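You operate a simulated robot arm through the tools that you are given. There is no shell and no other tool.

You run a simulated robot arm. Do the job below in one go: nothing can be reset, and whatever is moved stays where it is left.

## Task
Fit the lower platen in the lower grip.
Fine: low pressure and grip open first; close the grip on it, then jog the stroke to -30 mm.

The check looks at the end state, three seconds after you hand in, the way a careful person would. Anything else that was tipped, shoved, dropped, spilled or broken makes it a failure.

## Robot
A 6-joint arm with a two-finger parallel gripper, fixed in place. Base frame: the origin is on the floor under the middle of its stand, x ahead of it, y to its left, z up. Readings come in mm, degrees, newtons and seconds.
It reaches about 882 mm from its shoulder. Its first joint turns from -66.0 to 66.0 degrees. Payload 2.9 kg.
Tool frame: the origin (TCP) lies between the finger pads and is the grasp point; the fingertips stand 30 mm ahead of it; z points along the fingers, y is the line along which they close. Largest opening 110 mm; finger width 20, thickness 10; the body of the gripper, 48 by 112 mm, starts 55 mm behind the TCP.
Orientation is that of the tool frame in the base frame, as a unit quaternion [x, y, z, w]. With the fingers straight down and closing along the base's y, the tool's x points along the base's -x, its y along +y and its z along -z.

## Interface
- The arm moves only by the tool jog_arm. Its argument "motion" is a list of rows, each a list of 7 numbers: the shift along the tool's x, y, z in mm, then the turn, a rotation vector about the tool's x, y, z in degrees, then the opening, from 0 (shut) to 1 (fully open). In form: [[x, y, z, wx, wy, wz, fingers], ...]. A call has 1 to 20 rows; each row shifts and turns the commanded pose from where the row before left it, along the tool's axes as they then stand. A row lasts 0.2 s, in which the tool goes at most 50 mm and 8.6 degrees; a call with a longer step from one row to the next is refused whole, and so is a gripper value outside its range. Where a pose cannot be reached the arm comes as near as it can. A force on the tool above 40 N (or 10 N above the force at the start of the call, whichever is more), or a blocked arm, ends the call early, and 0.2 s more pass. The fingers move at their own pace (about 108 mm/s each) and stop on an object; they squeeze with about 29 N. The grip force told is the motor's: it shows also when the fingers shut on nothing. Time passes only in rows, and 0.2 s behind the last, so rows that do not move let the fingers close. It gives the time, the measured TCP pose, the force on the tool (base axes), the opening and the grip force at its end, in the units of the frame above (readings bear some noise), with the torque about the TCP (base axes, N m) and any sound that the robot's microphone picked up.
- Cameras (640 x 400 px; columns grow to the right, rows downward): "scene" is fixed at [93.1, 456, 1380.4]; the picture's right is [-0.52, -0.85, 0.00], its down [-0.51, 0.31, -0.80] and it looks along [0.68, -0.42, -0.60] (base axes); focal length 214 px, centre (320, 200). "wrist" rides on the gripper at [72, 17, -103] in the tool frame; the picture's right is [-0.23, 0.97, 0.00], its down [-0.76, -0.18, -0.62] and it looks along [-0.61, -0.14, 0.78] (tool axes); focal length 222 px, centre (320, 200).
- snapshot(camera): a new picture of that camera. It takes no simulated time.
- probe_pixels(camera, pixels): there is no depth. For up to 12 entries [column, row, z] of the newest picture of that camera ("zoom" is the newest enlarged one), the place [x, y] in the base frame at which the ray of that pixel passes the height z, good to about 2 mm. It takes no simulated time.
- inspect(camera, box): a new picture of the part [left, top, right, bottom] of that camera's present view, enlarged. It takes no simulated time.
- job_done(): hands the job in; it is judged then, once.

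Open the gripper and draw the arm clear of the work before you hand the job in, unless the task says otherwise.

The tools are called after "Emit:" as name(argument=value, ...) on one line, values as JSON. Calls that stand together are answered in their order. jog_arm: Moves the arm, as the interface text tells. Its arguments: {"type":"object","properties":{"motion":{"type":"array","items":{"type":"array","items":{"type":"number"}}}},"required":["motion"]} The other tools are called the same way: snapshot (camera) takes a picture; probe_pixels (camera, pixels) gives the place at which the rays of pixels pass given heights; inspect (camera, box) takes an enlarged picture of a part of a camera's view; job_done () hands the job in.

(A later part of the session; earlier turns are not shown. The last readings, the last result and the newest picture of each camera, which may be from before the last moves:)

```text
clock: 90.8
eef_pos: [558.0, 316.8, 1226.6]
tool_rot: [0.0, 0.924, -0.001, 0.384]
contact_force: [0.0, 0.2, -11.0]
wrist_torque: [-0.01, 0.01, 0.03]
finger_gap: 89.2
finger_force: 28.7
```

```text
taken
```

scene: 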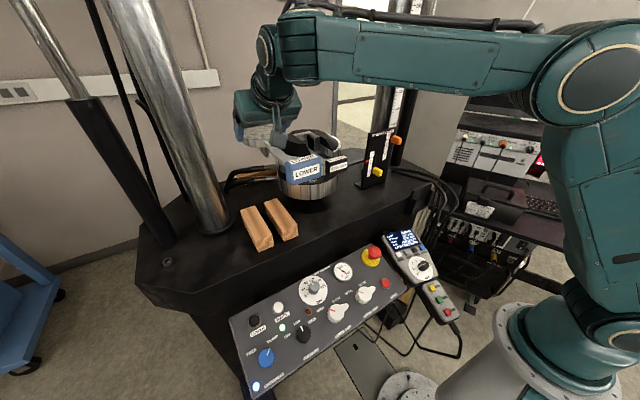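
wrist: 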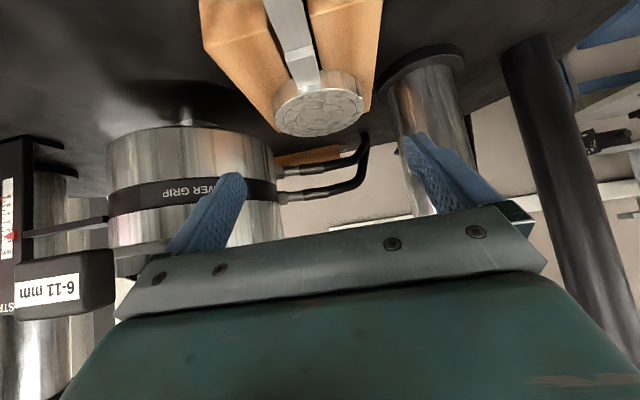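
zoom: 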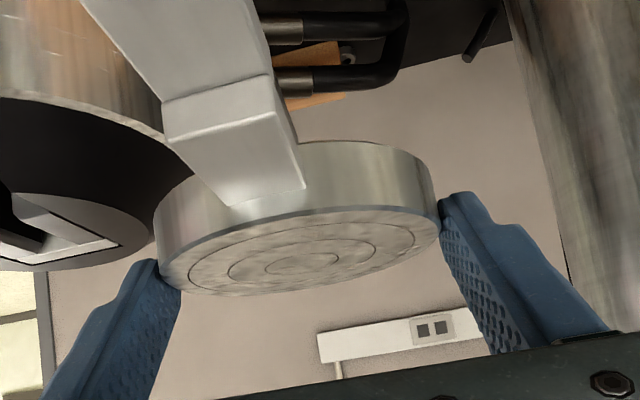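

Platen is held high (tang bottom ≈1160, above the jaws). I move sideways 156 mm to line up with the slot in y.

Emit:
jog_arm(motion=[[0, -4, 0, 0, 0, 0, 0], [0, -7, 0, 0, 0, 0, 0], [0, -10, 0, 0, 0, 0, 0], [0, -12, 0, 0, 0, 0, 0], [0, -12, 0, 0, 0, 0, 0], [0, -12, 0, 0, 0, 0, 0], [0, -12, 0, 0, 0, 0, 0], [0, -12, 0, 0, 0, 0, 0], [0, -12, 0, 0, 0, 0, 0], [0, -12, 0, 0, 0, 0, 0], [0, -12, 0, 0, 0, 0, 0], [0, -12, 0, 0, 0, 0, 0], [0, -12, 0, 0, 0, 0, 0], [0, -9, 0, 0, 0, 0, 0], [0, -4, 0, 0, 0, 0, 0], [0, -2, 0, 0, 0, 0, 0], [0, 0, 0, 0, 0, 0, 0]])

Emit:
snapshot(camera="scene")

Emit:
inspect(camera="scene", box=[260, 80, 370, 190])

Emit:
inspect(camera="wrist", box=[190, 40, 470, 240])

```text
clock: 94.4
eef_pos: [556.3, 161.0, 1226.9]
tool_rot: [0.0, 0.924, -0.001, 0.383]
contact_force: [-0.1, 0.5, -10.4]
wrist_torque: [-0.01, 0.02, 0.02]
finger_gap: 89.4
finger_force: 28.6
```

```text
taken
```

scene: 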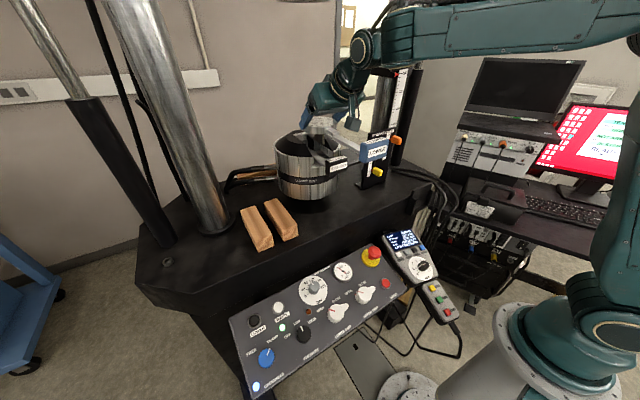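

```text
3.64 times, centred on (315, 135) of scene
```

zoom: 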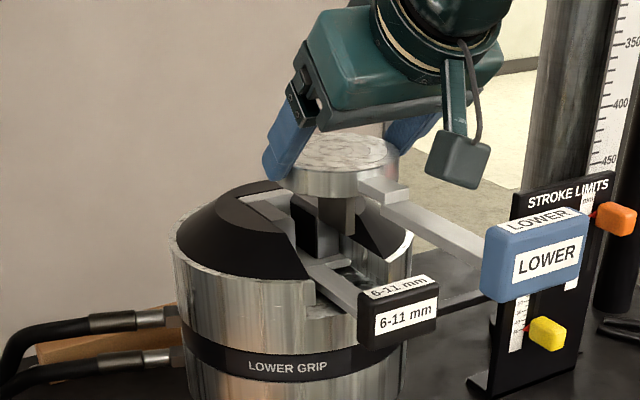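

```text
2.00 times, centred on (330, 140) of wrist
```

zoom: 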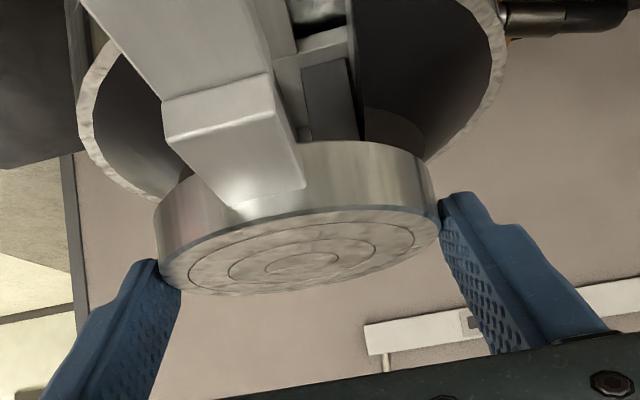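

Tang visible under the disc, handle parallel to the slot. I advance 50 mm toward the jaws at this height and check alignment.

Emit:
jog_arm(motion=[[-2.8, 0, 2.8, 0, 0, 0, 0], [-5, 0, 5, 0, 0, 0, 0], [-7.1, 0, 7.1, 0, 0, 0, 0], [-7.1, 0, 7.1, 0, 0, 0, 0], [-7.1, 0, 7.1, 0, 0, 0, 0], [-4.2, 0, 4.2, 0, 0, 0, 0], [-2.1, 0, 2.1, 0, 0, 0, 0], [0, 0, 0, 0, 0, 0, 0]])

Emit:
inspect(camera="scene", box=[275, 95, 345, 165])

Emit:
inspect(camera="wrist", box=[190, 0, 470, 200])

```text
clock: 96.2
eef_pos: [608.1, 160.3, 1225.3]
tool_rot: [0.0, 0.924, 0.0, 0.382]
contact_force: [0.1, -0.1, -10.1]
wrist_torque: [-0.03, 0.04, 0.01]
finger_gap: 89.1
finger_force: 28.4
```

```text
5.71 times, centred on (310, 130) of scene
```

zoom: 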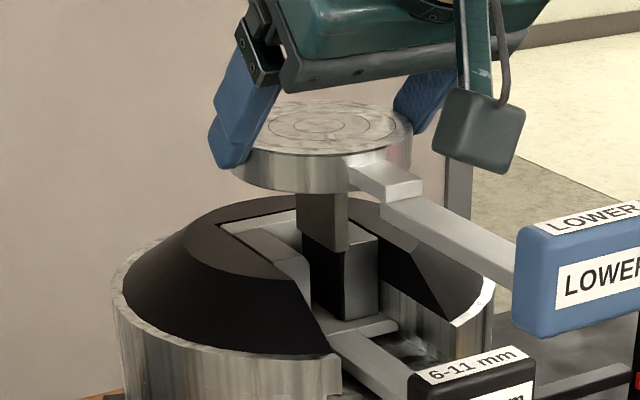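

```text
2.00 times, centred on (330, 100) of wrist
```

zoom: 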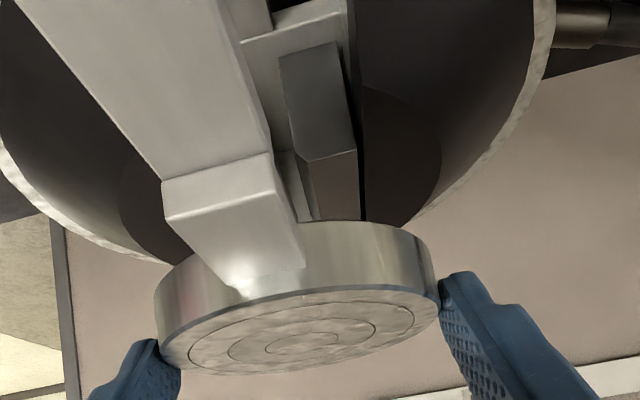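

Emit:
inspect(camera="scene", box=[295, 120, 330, 155])

```text
11.43 times, centred on (312, 138) of scene
```

zoom: 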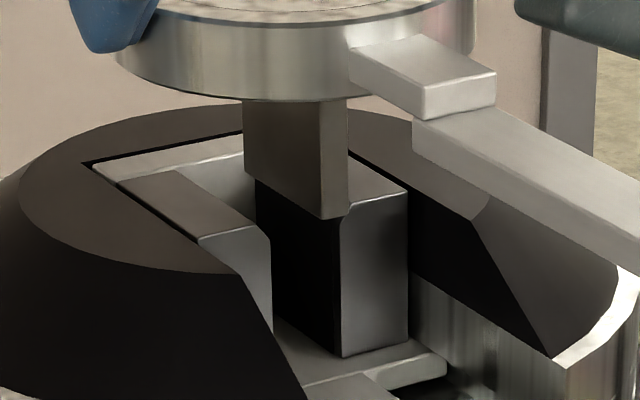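

Emit:
probe_pixels(camera="scene", pixels=[[312, 139.5, 1160], [314.4, 139.1, 1160], [305.4, 136.1, 1160], [312, 139.5, 1155], [312, 139.5, 1165], [305.4, 136.1, 1165], [314.4, 139.1, 1165]])

```text
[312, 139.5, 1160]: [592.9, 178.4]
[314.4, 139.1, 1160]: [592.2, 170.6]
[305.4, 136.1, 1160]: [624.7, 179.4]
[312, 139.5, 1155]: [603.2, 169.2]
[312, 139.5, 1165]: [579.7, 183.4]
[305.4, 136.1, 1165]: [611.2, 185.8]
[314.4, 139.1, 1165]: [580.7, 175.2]
```

The tang (≈32×8×40 mm) is lined up near y≈161 with the jaw gap. For margin I raise 6 mm more, then move forward 22.5 mm to centre it over the jaws.

Emit:
jog_arm(motion=[[-2.1, 0, -2.1, 0, 0, 0, 0], [-2.1, 0, -2.1, 0, 0, 0, 0], [-2.5, 0, 2.5, 0, 0, 0, 0], [-4.5, 0, 4.5, 0, 0, 0, 0], [-5, 0, 5, 0, 0, 0, 0], [-3.9, 0, 3.9, 0, 0, 0, 0], [0, 0, 0, 0, 0, 0, 0]])

Emit:
inspect(camera="scene", box=[295, 115, 330, 155])

Emit:
inspect(camera="wrist", box=[190, 0, 470, 200])

```text
clock: 97.8
eef_pos: [630.3, 161.1, 1231.7]
tool_rot: [0.0, 0.924, 0.0, 0.383]
contact_force: [-0.7, 0.6, -10.1]
wrist_torque: [-0.02, 0.01, 0.01]
finger_gap: 89.1
finger_force: 28.7
```

```text
10.00 times, centred on (312, 135) of scene
```

zoom: 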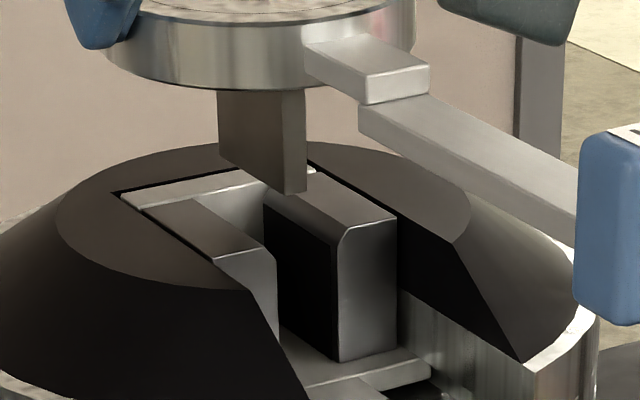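

```text
2.00 times, centred on (330, 100) of wrist
```

zoom: 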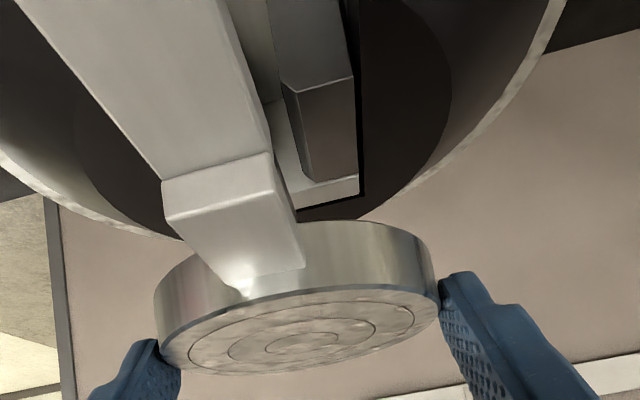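

Emit:
probe_pixels(camera="scene", pixels=[[308.5, 134.3, 1158], [308.5, 134.3, 1160], [308.5, 134.3, 1162], [310.6, 134, 1160], [302, 130.5, 1160], [307.5, 141, 1149], [315, 138.2, 1149], [304.3, 116.9, 1219]])

```text
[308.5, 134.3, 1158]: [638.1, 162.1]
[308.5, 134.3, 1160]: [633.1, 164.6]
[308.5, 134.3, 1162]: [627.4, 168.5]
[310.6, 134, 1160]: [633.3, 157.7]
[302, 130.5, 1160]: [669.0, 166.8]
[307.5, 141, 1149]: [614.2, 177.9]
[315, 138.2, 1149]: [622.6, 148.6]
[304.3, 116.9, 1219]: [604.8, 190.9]
```

Tang is centred (y≈161.5, x≈633–669). I shift back 3 mm to clear the rear wall and lower 25 mm into the jaws.

Emit:
jog_arm(motion=[[2.1, 0, -2.1, 0, 0, 0, 0], [1.4, 0, 1.4, 0, 0, 0, 0], [2.8, 0, 2.8, 0, 0, 0, 0], [3.5, 0, 3.5, 0, 0, 0, 0], [3.5, 0, 3.5, 0, 0, 0, 0], [3.5, 0, 3.5, 0, 0, 0, 0], [2.8, 0, 2.8, 0, 0, 0, 0], [0, 0, 0, 0, 0, 0, 0]])

Emit:
inspect(camera="scene", box=[295, 115, 330, 155])

```text
clock: 99.6
eef_pos: [626.4, 161.9, 1208.0]
tool_rot: [0.0, 0.924, 0.0, 0.383]
contact_force: [1.2, 0.4, -9.6]
wrist_torque: [0.0, 0.01, 0.01]
finger_gap: 89.5
finger_force: 29.3
```

```text
10.00 times, centred on (312, 135) of scene
```

zoom: 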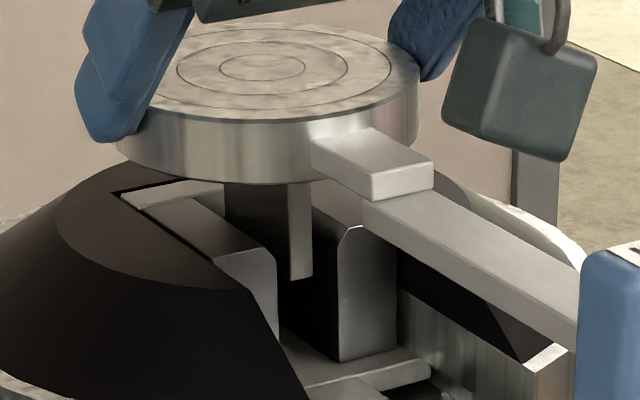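

Tang is between the jaws with clearance on both sides, and no contact force. I continue lowering slowly.

Emit:
jog_arm(motion=[[1.4, 0, 1.4, 0, 0, 0, 0], [2.1, 0, 2.1, 0, 0, 0, 0], [2.1, 0, 2.1, 0, 0, 0, 0], [2.1, 0, 2.1, 0, 0, 0, 0], [2.1, 0, 2.1, 0, 0, 0, 0], [1.4, 0, 1.4, 0, 0, 0, 0], [0, 0, 0, 0, 0, 0, 0]])

Emit:
inspect(camera="scene", box=[280, 115, 350, 165])

```text
clock: 101.2
eef_pos: [628.0, 162.0, 1191.0]
tool_rot: [0.0, 0.924, 0.0, 0.382]
contact_force: [0.0, -0.5, -10.3]
wrist_torque: [-0.02, 0.01, 0.02]
finger_gap: 89.7
finger_force: 29.0
```

```text
8.00 times, centred on (315, 140) of scene
```

zoom: 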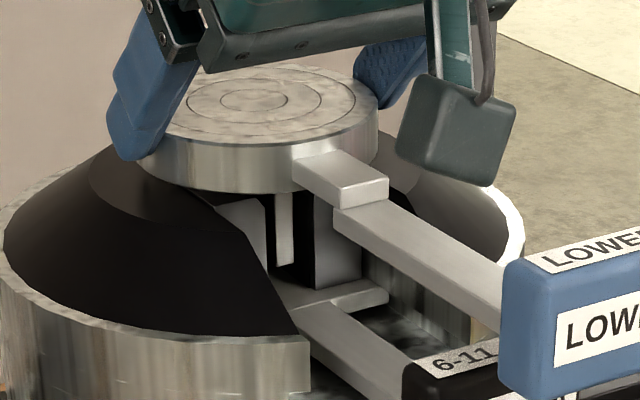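

About 10 mm remains. I continue in small steps watching the vertical force for seating.

Emit:
jog_arm(motion=[[1.4, 0, 1.4, 0, 0, 0, 0], [1.4, 0, 1.4, 0, 0, 0, 0], [1.4, 0, 1.4, 0, 0, 0, 0], [0, 0, 0, 0, 0, 0, 0]])

Emit:
jog_arm(motion=[[1.4, 0, 1.4, 0, 0, 0, 0], [0, 0, 0, 0, 0, 0, 0]])

```text
clock: 102.2
eef_pos: [626.9, 162.2, 1186.0]
tool_rot: [0.0, 0.924, 0.0, 0.383]
contact_force: [0.0, -1.4, -10.0]
wrist_torque: [0.01, 0.01, 0.01]
finger_gap: 89.3
finger_force: 28.9
```

```text
clock: 102.8
eef_pos: [627.8, 162.0, 1183.7]
tool_rot: [0.0, 0.924, 0.0, 0.383]
contact_force: [-0.3, -0.3, -10.7]
wrist_torque: [0.01, 0.03, 0.01]
finger_gap: 89.5
finger_force: 28.8
```

Emit:
jog_arm(motion=[[1.06, 0, 1.06, 0, 0, 0, 0], [0, 0, 0, 0, 0, 0, 0]])

Emit:
jog_arm(motion=[[0.7, 0, 0.7, 0, 0, 0, 0], [0, 0, 0, 0, 0, 0, 0]])

Emit:
inspect(camera="scene", box=[280, 115, 350, 165])

```text
clock: 103.4
eef_pos: [627.2, 161.4, 1183.4]
tool_rot: [0.0, 0.924, 0.0, 0.383]
contact_force: [-0.1, 0.9, -6.5]
wrist_torque: [0.09, 0.07, 0.05]
finger_gap: 89.1
finger_force: 28.9
```

```text
clock: 104.0
eef_pos: [626.8, 161.3, 1183.2]
tool_rot: [0.001, 0.923, -0.001, 0.384]
contact_force: [-1.3, 2.1, 0.2]
wrist_torque: [-0.06, 0.17, -0.09]
finger_gap: 89.5
finger_force: 29.3
```

```text
8.00 times, centred on (315, 140) of scene
```

zoom: 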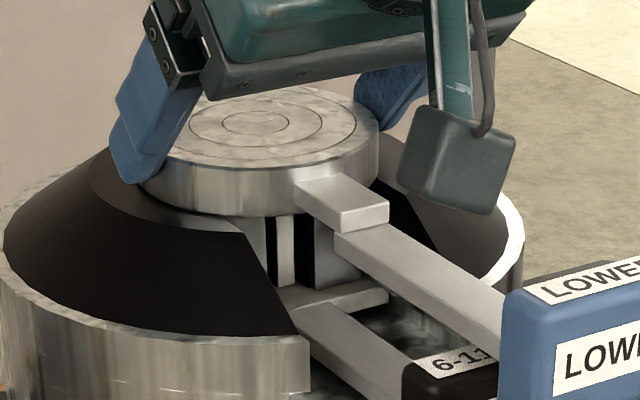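

Weight has transferred (−10 → 0 N) at disc bottom ≈1151. I zoom in to confirm that the disc is seated flat before releasing.

Emit:
inspect(camera="scene", box=[290, 125, 335, 155])

Emit:
inspect(camera="wrist", box=[190, 40, 470, 240])

```text
13.33 times, centred on (312, 140) of scene
```

zoom: 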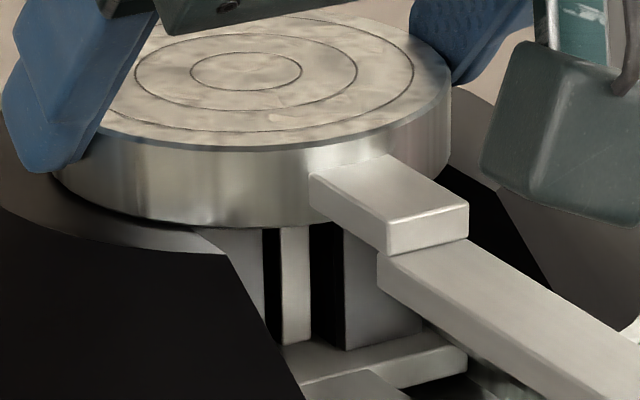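

```text
2.00 times, centred on (330, 140) of wrist
```

zoom: 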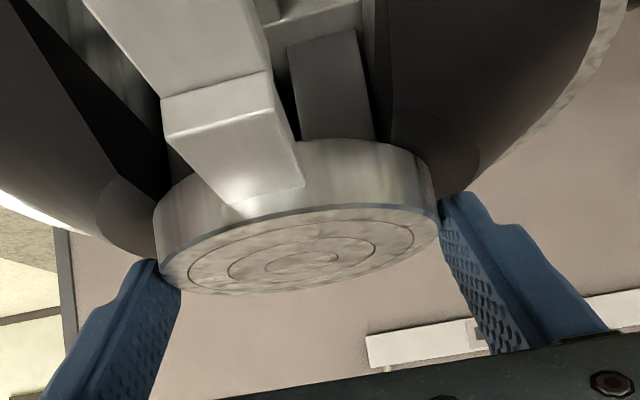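

The disc rests on the grip's top face and the tang stands between the jaws. I press down a hair more, then open fully and retreat along the tool axis.

Emit:
jog_arm(motion=[[0.5, 0, 0.5, 0, 0, 0, 0], [0, 0, 0, 0, 0, 0, 0]])

Emit:
jog_arm(motion=[[0, 0, 0, 0, 0, 0, 0.83], [0, 0, 0, 0, 0, 0, 0.9], [0, 0, 0, 0, 0, 0, 1], [0, 0, 0, 0, 0, 0, 1]])

Emit:
inspect(camera="scene", box=[270, 110, 360, 170])

Emit:
inspect(camera="wrist", box=[190, 40, 470, 240])

```text
clock: 104.6
eef_pos: [627.6, 161.8, 1182.3]
tool_rot: [0.0, 0.923, 0.0, 0.385]
contact_force: [4.4, 2.8, 10.2]
wrist_torque: [-0.31, 0.05, 0.07]
finger_gap: 89.4
finger_force: 29.1
```

```text
clock: 105.6
eef_pos: [626.5, 160.8, 1180.6]
tool_rot: [0.0, 0.924, 0.0, 0.382]
contact_force: [-1.0, 0.1, -0.2]
wrist_torque: [-0.02, -0.02, 0.0]
finger_gap: 109.7
finger_force: 0.1
```

```text
6.67 times, centred on (315, 140) of scene
```

zoom: 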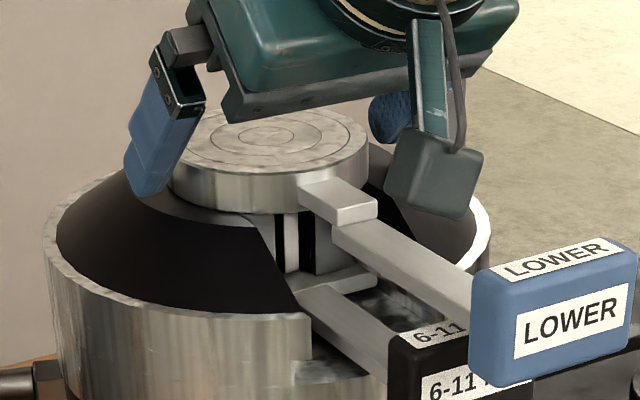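

```text
2.00 times, centred on (330, 140) of wrist
```

zoom: 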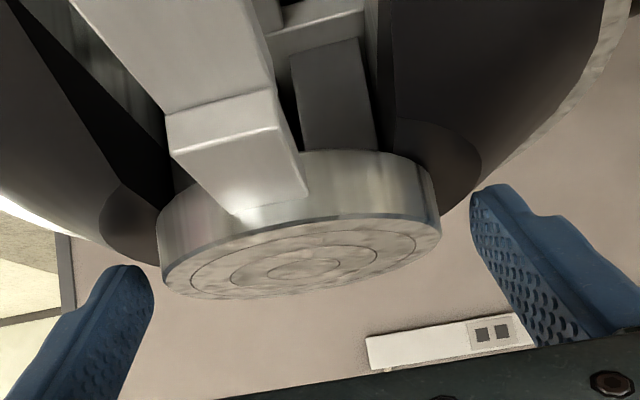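

Released; the platen stands by itself in the grip. I retreat back and up along the tool axis and look again.

Emit:
jog_arm(motion=[[0, 0, -10, 0, 0, 0, 1], [0, 0, -20, 0, 0, 0, 1], [0, 0, -30, 0, 0, 0, 1], [0, 0, -30, 0, 0, 0, 1], [0, 0, -30, 0, 0, 0, 1], [0, 0, 0, 0, 0, 0, 1]])

Emit:
inspect(camera="scene", box=[270, 110, 370, 190])

Emit:
snapshot(camera="wrist")

```text
clock: 107.0
eef_pos: [540.5, 160.3, 1266.5]
tool_rot: [0.0, 0.924, 0.0, 0.383]
contact_force: [0.1, 0.5, 0.1]
wrist_torque: [0.0, 0.0, 0.01]
finger_gap: 110.0
finger_force: 0.0
```

```text
5.00 times, centred on (320, 150) of scene
```

zoom: 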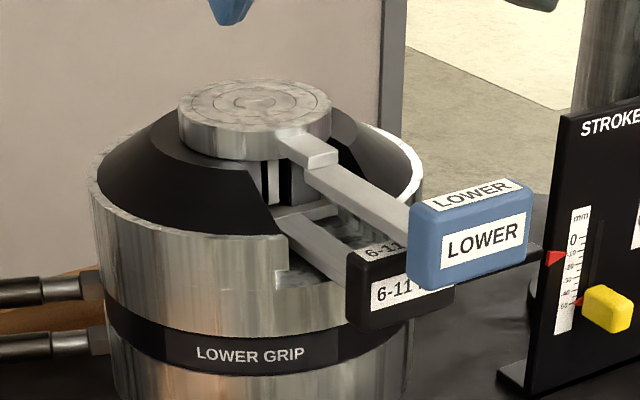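

```text
taken
```

wrist: 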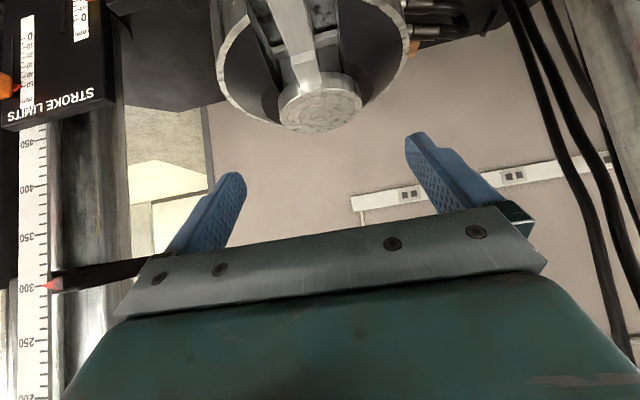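

Platen seated with its handle over the insert handle. Next is closing the grip: I back off, reduce tilt to 15°, and return over the LOWER GRIP knob with the fingers turned 90° (the lobe now points toward −y).

Emit:
jog_arm(motion=[[28.3, 0, -28.3, 0, 0, 0, 1], [28.3, 0, -28.3, 0, 0, 0, 1], [28.3, 0, -28.3, 0, 0, 0, 1], [28.3, 0, -28.3, 0, 0, 0, 1], [28.3, 0, -28.3, 0, 0, 0, 1], [0, 0, 0, 0, 7.5, 0, 0.6], [0, 0, 0, 0, 7.5, 0, 0.6], [0, 0, 0, 0, 7.5, 0, 0.6], [0, 0, 0, 0, 7.5, 0, 0.6], [0, 0, 0, 0, 0, 0, 0.6]])

Emit:
jog_arm(motion=[[15.1, 11.8, 35.4, 0, 0, 0, 0.6], [15.1, 11.8, 35.4, 0, 0, 0, 0.6], [15.1, 11.8, 35.4, 0, 0, 0, 0.6], [15.1, 11.8, 35.4, 0, 0, 0, 0.6], [15.1, 11.8, 35.4, 0, 0, 0, 0.6], [15.1, 11.8, 35.4, 0, 0, 0, 0.6], [15.1, 11.8, 35.4, 0, 0, 0, 0.6], [15.1, 11.8, 35.4, 0, 0, 0, 0.6], [0, 0, 0, 0, 0, 0, 0.6]])

Emit:
snapshot(camera="wrist")

Emit:
inspect(camera="scene", box=[265, 100, 385, 200])

```text
clock: 109.2
eef_pos: [342.2, 161.1, 1265.8]
tool_rot: [0.0, 0.992, -0.001, 0.13]
contact_force: [0.3, 0.1, 0.0]
wrist_torque: [0.0, 0.01, 0.0]
finger_gap: 66.3
finger_force: 0.1
```

```text
clock: 111.2
eef_pos: [297.6, 256.7, 958.3]
tool_rot: [0.0, 0.992, 0.0, 0.13]
contact_force: [1.0, -0.2, 0.7]
wrist_torque: [0.02, 0.01, 0.0]
finger_gap: 66.2
finger_force: 0.0
```

```text
taken
```

wrist: 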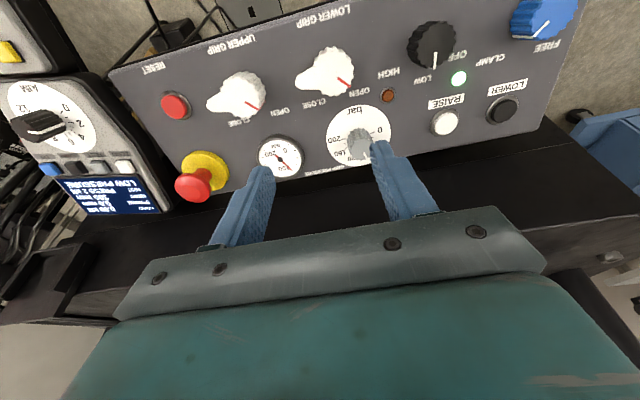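

```text
4.00 times, centred on (325, 150) of scene
```

zoom: 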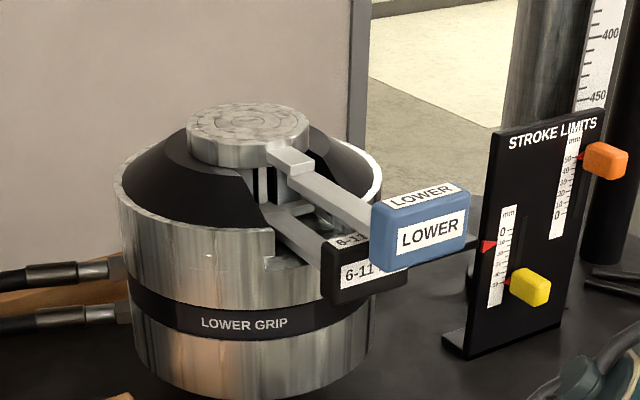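

Emit:
jog_arm(motion=[[15.4, 10.5, 34.3, 0, 0, 0, 0.6], [15.5, 10.6, 34.3, 0, 0, 0, 0.6], [0, 0, 0, 0, 0, -7.5, 0.6], [0, 0, 0, 0, 0, -7.5, 0.6], [0, 0, 0, 0, 0, -7.5, 0.6], [0, 0, 0, 0, 0, -7.5, 0.6], [0, 0, 0, 0, 0, -7.5, 0.6], [0, 0, 0, 0, 0, -7.5, 0.6], [0, 0, 0, 0, 0, -7.5, 0.6], [0, 0, 0, 0, 0, -7.5, 0.6], [0, 0, 0, 0, 0, -7.5, 0.6], [0, 0, 0, 0, 0, -7.5, 0.6], [0, 0, 0, 0, 0, -7.5, 0.6], [0, 0, 0, 0, 0, -7.5, 0.6], [0, 0, 0, 0, 0, 0, 0.6]])

Emit:
inspect(camera="wrist", box=[220, 60, 420, 200])

```text
clock: 114.4
eef_pos: [287.7, 276.8, 885.5]
tool_rot: [0.702, -0.7, 0.093, -0.092]
contact_force: [0.1, 0.9, -0.8]
wrist_torque: [-0.01, -0.03, 0.01]
finger_gap: 65.8
finger_force: 0.1
```

```text
2.86 times, centred on (320, 130) of wrist
```

zoom: 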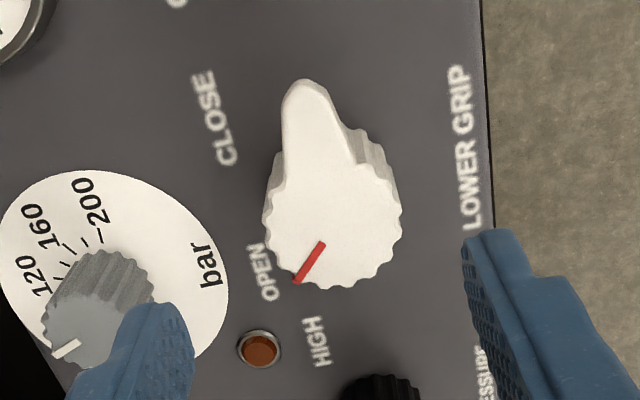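

The knob sits about 3.5 mm toward tool +y; I correct and descend onto it.

Emit:
jog_arm(motion=[[0, 3.5, 10, 0, 0, 0, 0.6], [0, 0, 20, 0, 0, 0, 0.6], [0, 0, 18, 0, 0, 0, 0.6], [0, 0, 10, 0, 0, 0, 0.6], [0, 0, 0, 0, 0, 0, 0.6]])

Emit:
inspect(camera="wrist", box=[220, 80, 420, 220])

```text
clock: 115.6
eef_pos: [298.2, 277.0, 828.7]
tool_rot: [-0.701, 0.701, -0.092, 0.092]
contact_force: [0.7, 0.1, -0.4]
wrist_torque: [-0.02, -0.02, -0.04]
finger_gap: 66.1
finger_force: 0.1
```

```text
2.86 times, centred on (320, 150) of wrist
```

zoom: 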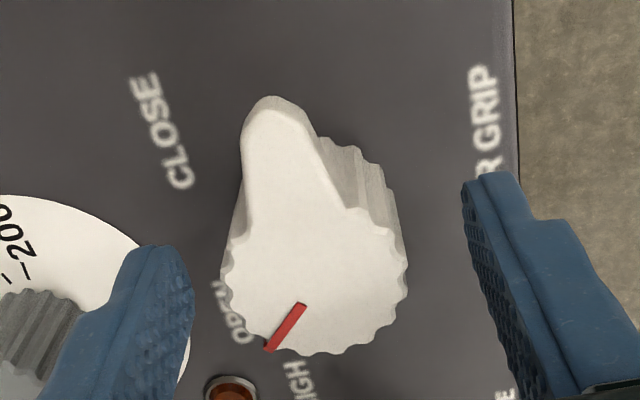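

Nearly centred; I go 7 mm deeper, grip, and turn clockwise 45°, then check.

Emit:
jog_arm(motion=[[0, -1, 7, 0, 0, 0, 0.6], [0, 0, 0, 0, 0, 0, 0], [0, 0, 0, 0, 0, 0, 0], [0, 0, 0, 0, 0, 0, 0]])

Emit:
jog_arm(motion=[[0, 0, 0, 0, 0, 7.5, 0], [0, 0, 0, 0, 0, 7.5, 0], [0, 0, 0, 0, 0, 7.5, 0], [0, 0, 0, 0, 0, 7.5, 0], [0, 0, 0, 0, 0, 7.5, 0], [0, 0, 0, 0, 0, 7.5, 0], [0, 0, 0, 0, 0, 0, 0]])

Emit:
inspect(camera="wrist", box=[220, 80, 420, 220])

Emit:
inspect(camera="scene", box=[275, 115, 355, 175])

```text
clock: 116.6
eef_pos: [300.9, 276.8, 822.5]
tool_rot: [0.701, -0.701, 0.092, -0.092]
contact_force: [-3.1, -1.6, 5.7]
wrist_torque: [-0.07, 0.44, -0.02]
finger_gap: 39.9
finger_force: 45.0
```

```text
clock: 118.2
eef_pos: [301.3, 276.8, 822.6]
tool_rot: [-0.379, 0.916, -0.049, 0.119]
contact_force: [-5.2, 11.2, -32.8]
wrist_torque: [-0.22, -0.48, -0.07]
finger_gap: 39.4
finger_force: 44.5
```

```text
2.86 times, centred on (320, 150) of wrist
```

zoom: 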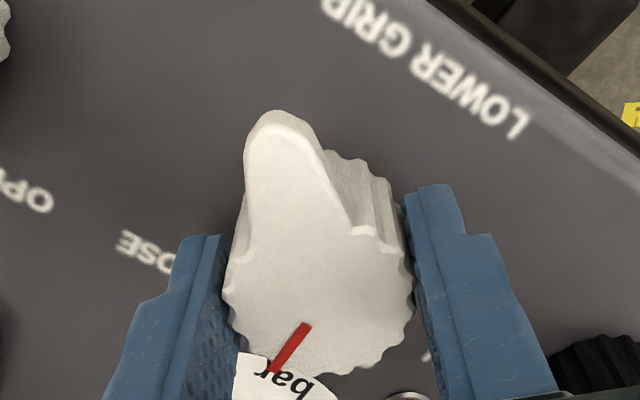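

```text
6.67 times, centred on (315, 145) of scene
```

zoom: 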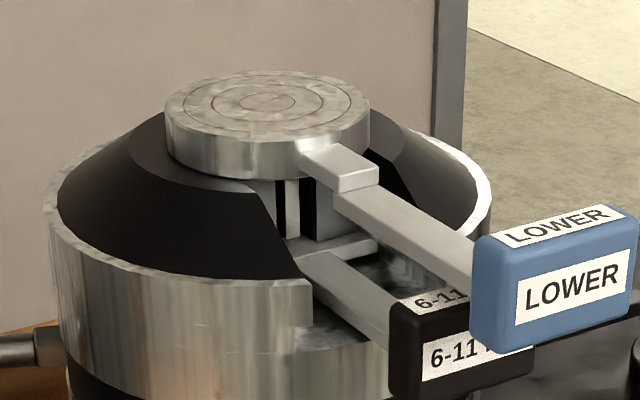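

Half-turned; jaws not yet fully in. The reading shows a −33 N axial pull, so I ease 1 mm toward the panel while finishing the turn to CLOSE.

Emit:
jog_arm(motion=[[0, 0, 0.8, 0, 0, 0, 0], [0, 0, 0, 0, 0, 7.5, 0], [0, 0, 0, 0, 0, 7.5, 0], [0, 0, 0, 0, 0, 7.5, 0], [0, 0, 0, 0, 0, 0, 0]])

Emit:
inspect(camera="scene", box=[290, 125, 335, 155])

```text
clock: 119.4
eef_pos: [300.0, 276.6, 821.3]
tool_rot: [-0.192, 0.973, -0.026, 0.127]
contact_force: [-19.2, 1.6, 1.7]
wrist_torque: [-0.8, 0.65, -0.24]
finger_gap: 39.6
finger_force: 44.9
```

```text
13.33 times, centred on (312, 140) of scene
```

zoom: 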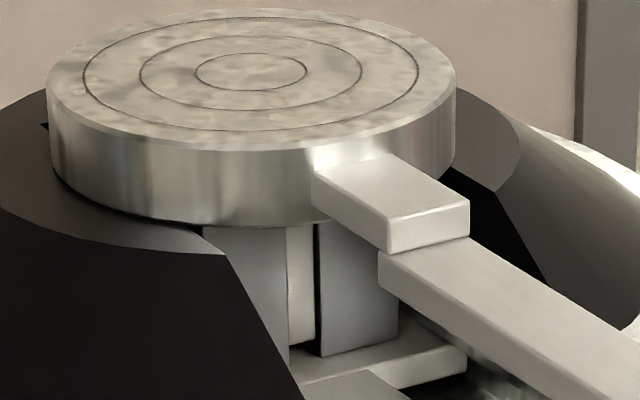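

The jaws are closing on the tang. I complete the turn to the CLOSE mark.

Emit:
jog_arm(motion=[[0.8, 0, 0, 0, 0, 7.5, 0], [0, 0, 0, 0, 0, 7.5, 0], [0, 0, 0, 0, 0, 7.5, 0], [0, 0, 0, 0, 0, 0, 0]])

Emit:
inspect(camera="scene", box=[290, 125, 335, 155])

Emit:
inspect(camera="wrist", box=[220, 80, 420, 220])

```text
clock: 120.4
eef_pos: [300.7, 276.7, 821.4]
tool_rot: [0.0, 0.991, 0.0, 0.131]
contact_force: [-18.9, 1.7, 21.3]
wrist_torque: [-0.61, 1.06, -0.13]
finger_gap: 39.6
finger_force: 44.9
```

```text
13.33 times, centred on (312, 140) of scene
```

zoom: 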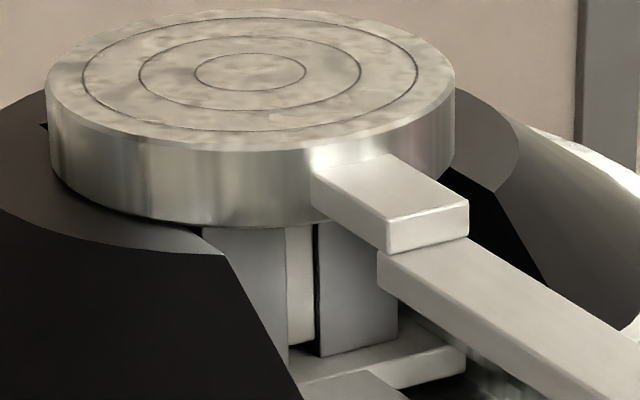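

```text
2.86 times, centred on (320, 150) of wrist
```

zoom: 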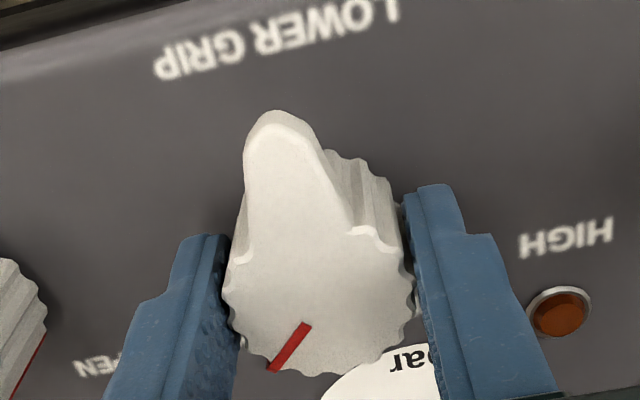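

Knob is back at CLOSE. I release it, retract, and check the jaws again after some time.

Emit:
jog_arm(motion=[[0, 0, 0, 0, 0, 0, 0.55], [0, 0, 0, 0, 0, 0, 0.55], [0, 0, -10, 0, 0, 0, 0.55], [0, 0, -25, 0, 0, 0, 0.55], [0, 0, -30, 0, 0, 0, 0.55], [0, 0, 0, 0, 0, 0, 0.55], [0, 0, 0, 0, 0, 0, 0.55]])

Emit:
inspect(camera="scene", box=[290, 125, 335, 155])

Emit:
snapshot(camera="wrist")

Emit:
inspect(camera="wrist", box=[0, 100, 420, 270])

```text
clock: 122.0
eef_pos: [283.0, 275.5, 884.6]
tool_rot: [0.0, 0.991, 0.0, 0.13]
contact_force: [-0.2, -0.6, 0.0]
wrist_torque: [0.03, -0.02, 0.04]
finger_gap: 60.3
finger_force: 0.1
```

```text
13.33 times, centred on (312, 140) of scene
```

zoom: 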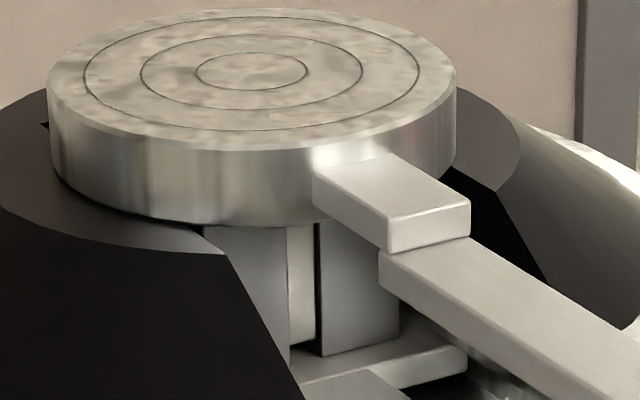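

```text
taken
```

wrist: 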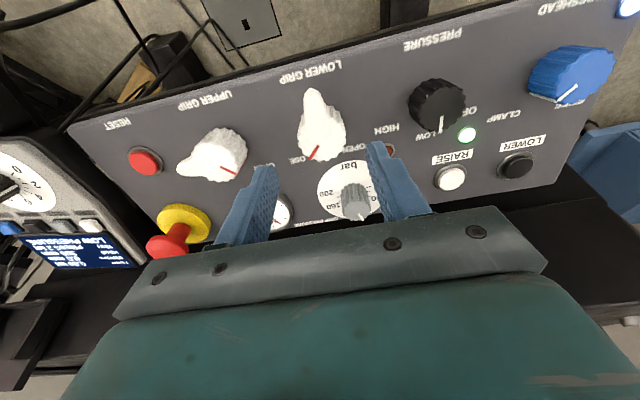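

```text
1.52 times, centred on (210, 185) of wrist
```

zoom: 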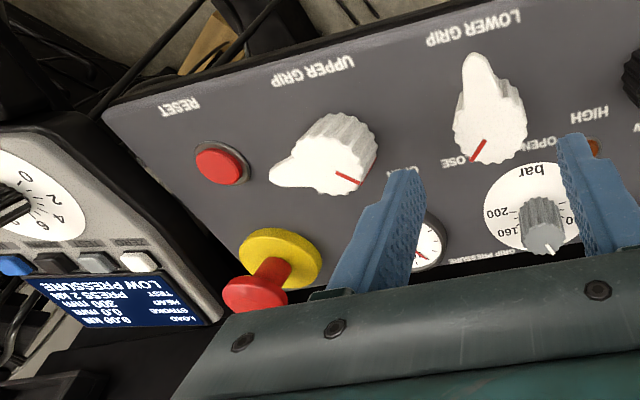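

The tang is clamped (the thin dark sliver is just the jaw face ahead of the tang's recessed edge), and pressure is still LOW. Next is the pendant: DOWN button is near (330,−55,825). I rise and move over it for a close look.

Emit:
jog_arm(motion=[[-8.6, 0, -32, 0, 0, 0, 0.3], [-8.6, 0, -32, 0, 0, 0, 0.3], [-8.6, 0, -32, 0, 0, 0, 0.1], [0, -42, 0, 0, 0, 0, 0], [0, -42, 0, 0, 0, 0, 0], [0, -42, 0, 0, 0, 0, 0], [0, -42, 0, 0, 0, 0, 0], [0, -42, 0, 0, 0, 0, 0], [0, -42, 0, 0, 0, 0, 0], [0, -42, 0, 0, 0, 0, 0], [0, -36, 0, 0, 0, 0, 0], [0, 0, 0, 0, 0, 0, 0]])

Emit:
snapshot(camera="wrist")

Emit:
snapshot(camera="scene")

Emit:
inspect(camera="wrist", box=[220, 0, 460, 160])

```text
clock: 124.6
eef_pos: [283.3, -53.3, 984.4]
tool_rot: [0.0, 0.991, 0.001, 0.13]
contact_force: [-0.3, 0.0, -0.4]
wrist_torque: [-0.02, 0.0, 0.01]
finger_gap: 0.0
finger_force: 29.0
```

```text
taken
```

wrist: 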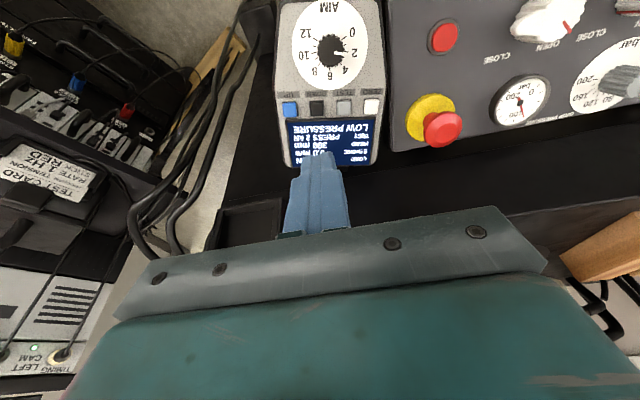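

```text
taken
```

scene: 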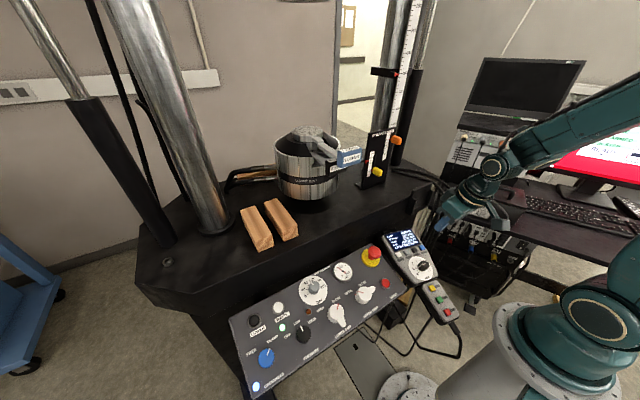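

```text
2.50 times, centred on (340, 80) of wrist
```

zoom: 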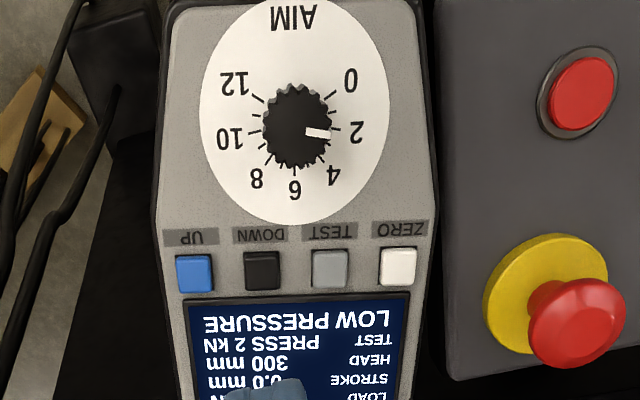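

The DOWN button is at wrist zoom (262,270). I zoom the scene view on the pendant to triangulate the buttons and pendant plane.

Emit:
inspect(camera="scene", box=[380, 225, 440, 280])

Emit:
probe_pixels(camera="wrist", pixels=[[316.8, 108, 800], [316.8, 108, 840], [371.2, 106, 800], [371.2, 106, 840], [290, 108.8, 800], [290, 108.8, 840], [328, 53, 800], [328, 53, 840], [330, 148, 800], [330, 148, 840]])

```text
7.27 times, centred on (410, 252) of scene
```

zoom: 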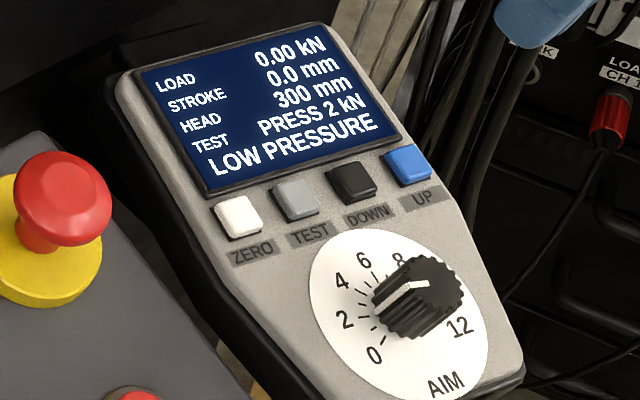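

```text
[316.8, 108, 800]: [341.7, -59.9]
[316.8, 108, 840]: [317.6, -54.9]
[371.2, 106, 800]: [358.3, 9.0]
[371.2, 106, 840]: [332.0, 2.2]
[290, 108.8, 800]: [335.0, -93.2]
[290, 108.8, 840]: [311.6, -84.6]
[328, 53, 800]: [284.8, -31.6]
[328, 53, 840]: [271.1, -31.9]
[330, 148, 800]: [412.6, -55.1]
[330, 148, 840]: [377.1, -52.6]
```

Emit:
probe_pixels(camera="scene", pixels=[[414.4, 249, 800], [414.4, 249, 840], [398.7, 253.8, 800], [398.7, 253.8, 840], [422.1, 246.9, 800], [422.1, 246.9, 840], [427.3, 277.7, 800], [427.3, 277.7, 840], [421, 243.1, 800], [421, 243.1, 840], [394.2, 251, 800], [394.2, 251, 840]])

Emit:
probe_pixels(camera="wrist", pixels=[[328, 7.2, 800], [328, 7.2, 840], [286.4, 121.2, 800], [286.4, 121.2, 840], [376, 118.8, 800], [376, 118.8, 840]])

```text
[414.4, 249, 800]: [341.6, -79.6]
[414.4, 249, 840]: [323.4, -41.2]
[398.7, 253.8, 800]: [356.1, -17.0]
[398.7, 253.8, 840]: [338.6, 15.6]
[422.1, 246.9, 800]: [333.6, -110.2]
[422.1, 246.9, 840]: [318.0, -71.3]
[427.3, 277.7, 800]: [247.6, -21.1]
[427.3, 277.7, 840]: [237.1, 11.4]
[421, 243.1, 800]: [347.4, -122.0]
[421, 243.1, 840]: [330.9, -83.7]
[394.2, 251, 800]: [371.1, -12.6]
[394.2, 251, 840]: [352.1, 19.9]
```

```text
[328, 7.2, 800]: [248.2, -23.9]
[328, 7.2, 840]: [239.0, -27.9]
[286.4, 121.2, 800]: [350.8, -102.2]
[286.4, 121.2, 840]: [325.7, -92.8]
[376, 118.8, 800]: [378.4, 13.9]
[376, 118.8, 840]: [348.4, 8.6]
```

DOWN is at about (329.5,−57,823.5), pitch 31 mm to its neighbours, pendant tilted like the panel. I move the closed fingertips to hover 25 mm above it.

Emit:
jog_arm(motion=[[-1, -1.3, 35, 0, 0, 0, 0], [-1, -1.3, 35, 0, 0, 0, 0], [-0.9, -1.3, 30, 0, 0, 0, 0], [0, 0, 12, 0, 0, 0, 0], [0, 0, 0, 0, 0, 0, 0]])

Emit:
snapshot(camera="wrist")

Emit:
inspect(camera="wrist", box=[220, 80, 440, 230])

Emit:
inspect(camera="scene", box=[380, 215, 450, 280])

```text
clock: 125.8
eef_pos: [317.0, -57.7, 876.5]
tool_rot: [-0.001, 0.991, 0.0, 0.13]
contact_force: [-0.8, 0.3, 0.6]
wrist_torque: [0.0, 0.0, 0.01]
finger_gap: 0.2
finger_force: 28.5
```

```text
taken
```

wrist: 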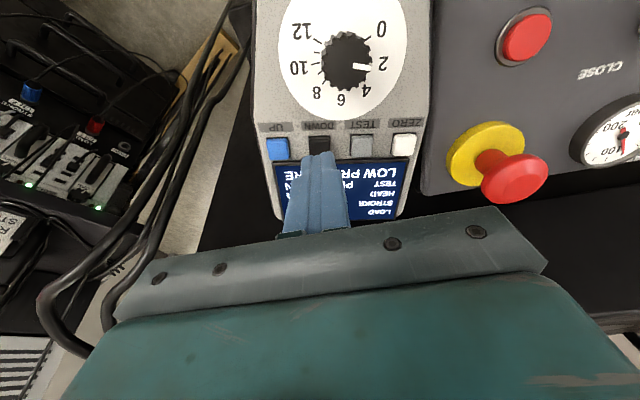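

```text
2.67 times, centred on (330, 155) of wrist
```

zoom: 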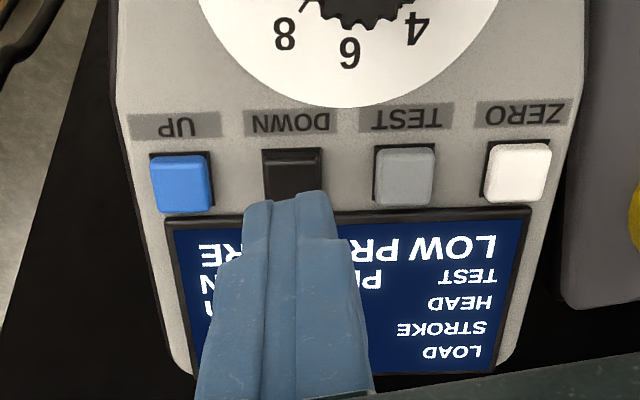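

```text
6.15 times, centred on (415, 248) of scene
```

zoom: 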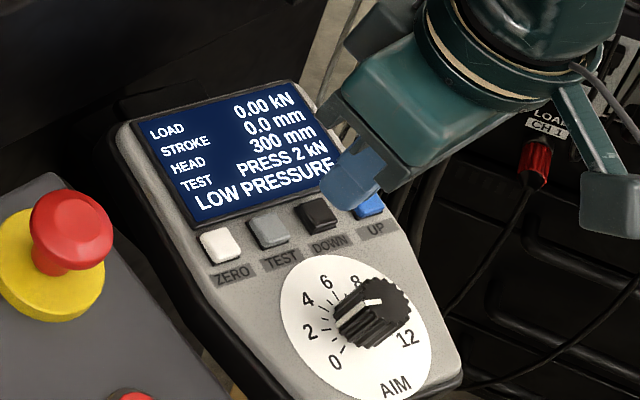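

Button centre (319.5,145.6) matches the tool axis projection. I descend toward contact in small steps.

Emit:
jog_arm(motion=[[0.8, 0, 10, 0, 0, 0, 0], [0, 0, 8, 0, 0, 0, 0], [0, 0, 0, 0, 0, 0, 0]])

Emit:
inspect(camera="scene", box=[380, 215, 450, 280])

Emit:
inspect(camera="wrist", box=[220, 80, 440, 230])

```text
clock: 126.6
eef_pos: [320.3, -57.0, 858.2]
tool_rot: [0.0, 0.991, 0.0, 0.131]
contact_force: [0.4, -0.6, 0.7]
wrist_torque: [-0.02, 0.02, 0.0]
finger_gap: 0.0
finger_force: 29.2
```

```text
6.15 times, centred on (415, 248) of scene
```

zoom: 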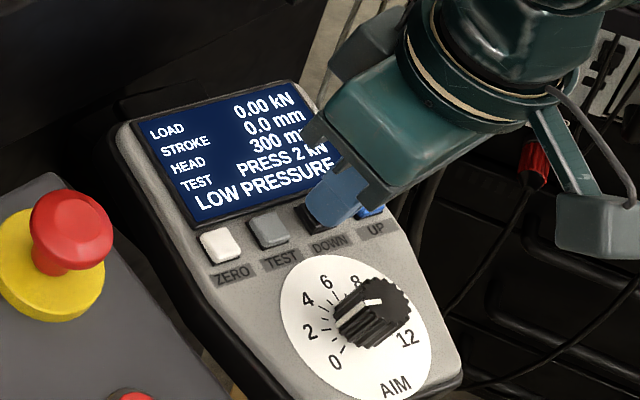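

```text
2.67 times, centred on (330, 155) of wrist
```

zoom: 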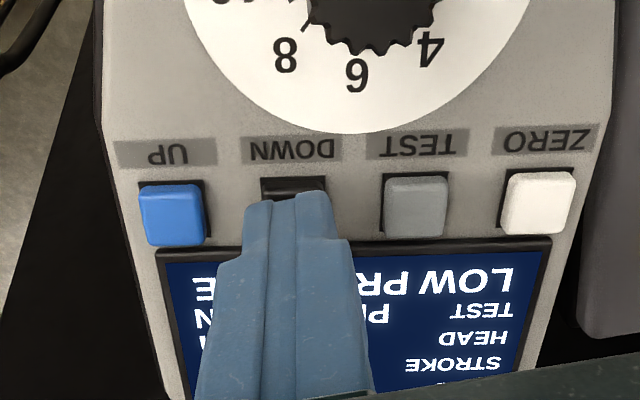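

Fingertip is ~6 mm above the DOWN button and centred. I step down until the button engages, checking force.

Emit:
jog_arm(motion=[[0, 0, 4, 0, 0, 0, 0], [0, 0, 0, 0, 0, 0, 0]])

Emit:
jog_arm(motion=[[0, 0, 1.5, 0, 0, 0, 0]])

Emit:
inspect(camera="scene", box=[380, 215, 450, 280])

```text
clock: 127.2
eef_pos: [320.4, -57.7, 855.1]
tool_rot: [0.0, 0.991, 0.0, 0.13]
contact_force: [-1.3, -0.3, 0.5]
wrist_torque: [0.04, 0.02, 0.01]
finger_gap: 0.0
finger_force: 28.6
```

```text
clock: 127.6
eef_pos: [321.0, -57.7, 852.9]
tool_rot: [0.001, 0.991, -0.001, 0.13]
contact_force: [-1.2, -0.7, 1.3]
wrist_torque: [0.01, -0.05, -0.05]
finger_gap: 0.0
finger_force: 28.8
```

```text
6.15 times, centred on (415, 248) of scene
```

zoom: 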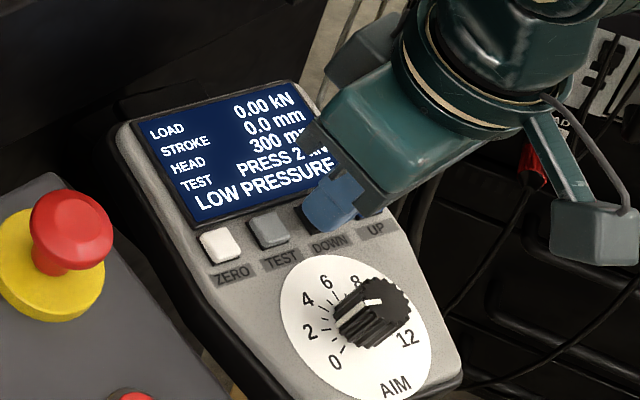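

Light contact (1.3 N). I try a short press: 2 mm in, then out.

Emit:
jog_arm(motion=[[0, 0, 2, 0, 0, 0, 0], [0, 0, -3, 0, 0, 0, 0]])

Emit:
inspect(camera="scene", box=[380, 215, 450, 280])

```text
clock: 128.2
eef_pos: [318.5, -57.2, 855.7]
tool_rot: [0.001, 0.991, 0.0, 0.131]
contact_force: [0.2, -0.5, 0.0]
wrist_torque: [-0.04, -0.01, -0.03]
finger_gap: 0.0
finger_force: 28.7
heard: click
```

```text
6.15 times, centred on (415, 248) of scene
```

zoom: 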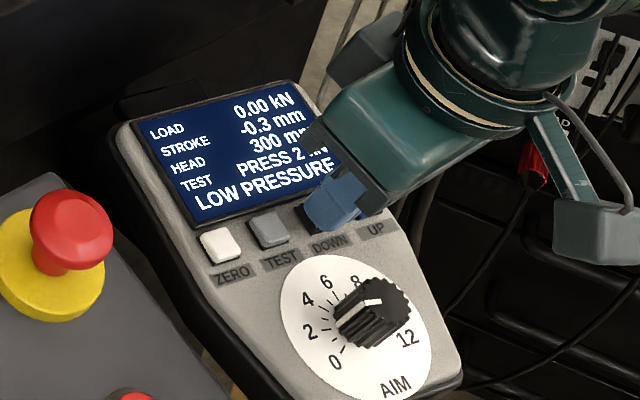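

A click was heard and the stroke reads −0.3 mm, so DOWN jogs while held. I press and hold about 1 s, then read the display (no time passes between calls).

Emit:
jog_arm(motion=[[0, 0, 3, 0, 0, 0, 0], [0, 0, 0, 0, 0, 0, 0], [0, 0, 0, 0, 0, 0, 0], [0, 0, 0, 0, 0, 0, 0], [0, 0, 0, 0, 0, 0, 0]])

Emit:
inspect(camera="scene", box=[380, 215, 450, 280])

Emit:
inspect(camera="scene", box=[265, 105, 415, 205])

```text
clock: 129.4
eef_pos: [321.4, -58.1, 852.0]
tool_rot: [0.0, 0.992, 0.0, 0.13]
contact_force: [-1.1, -1.2, 0.9]
wrist_torque: [-0.01, -0.01, 0.0]
finger_gap: 0.1
finger_force: 28.7
heard: click
```

```text
6.15 times, centred on (415, 248) of scene
```

zoom: 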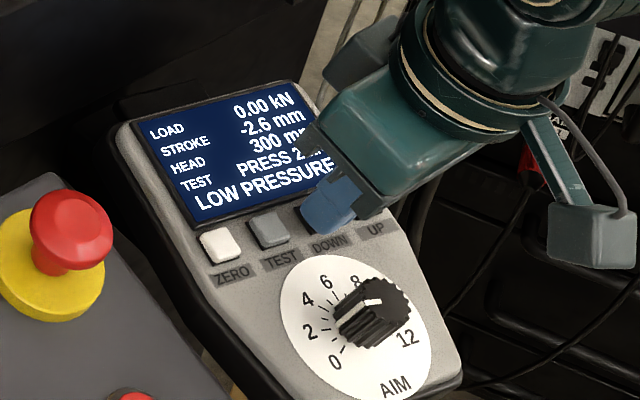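

```text
4.00 times, centred on (340, 155) of scene
```

zoom: 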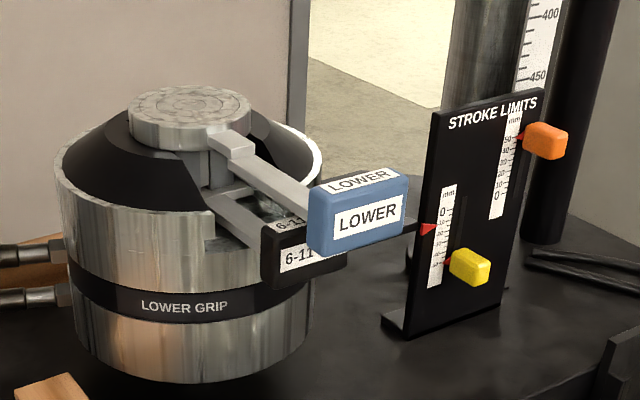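

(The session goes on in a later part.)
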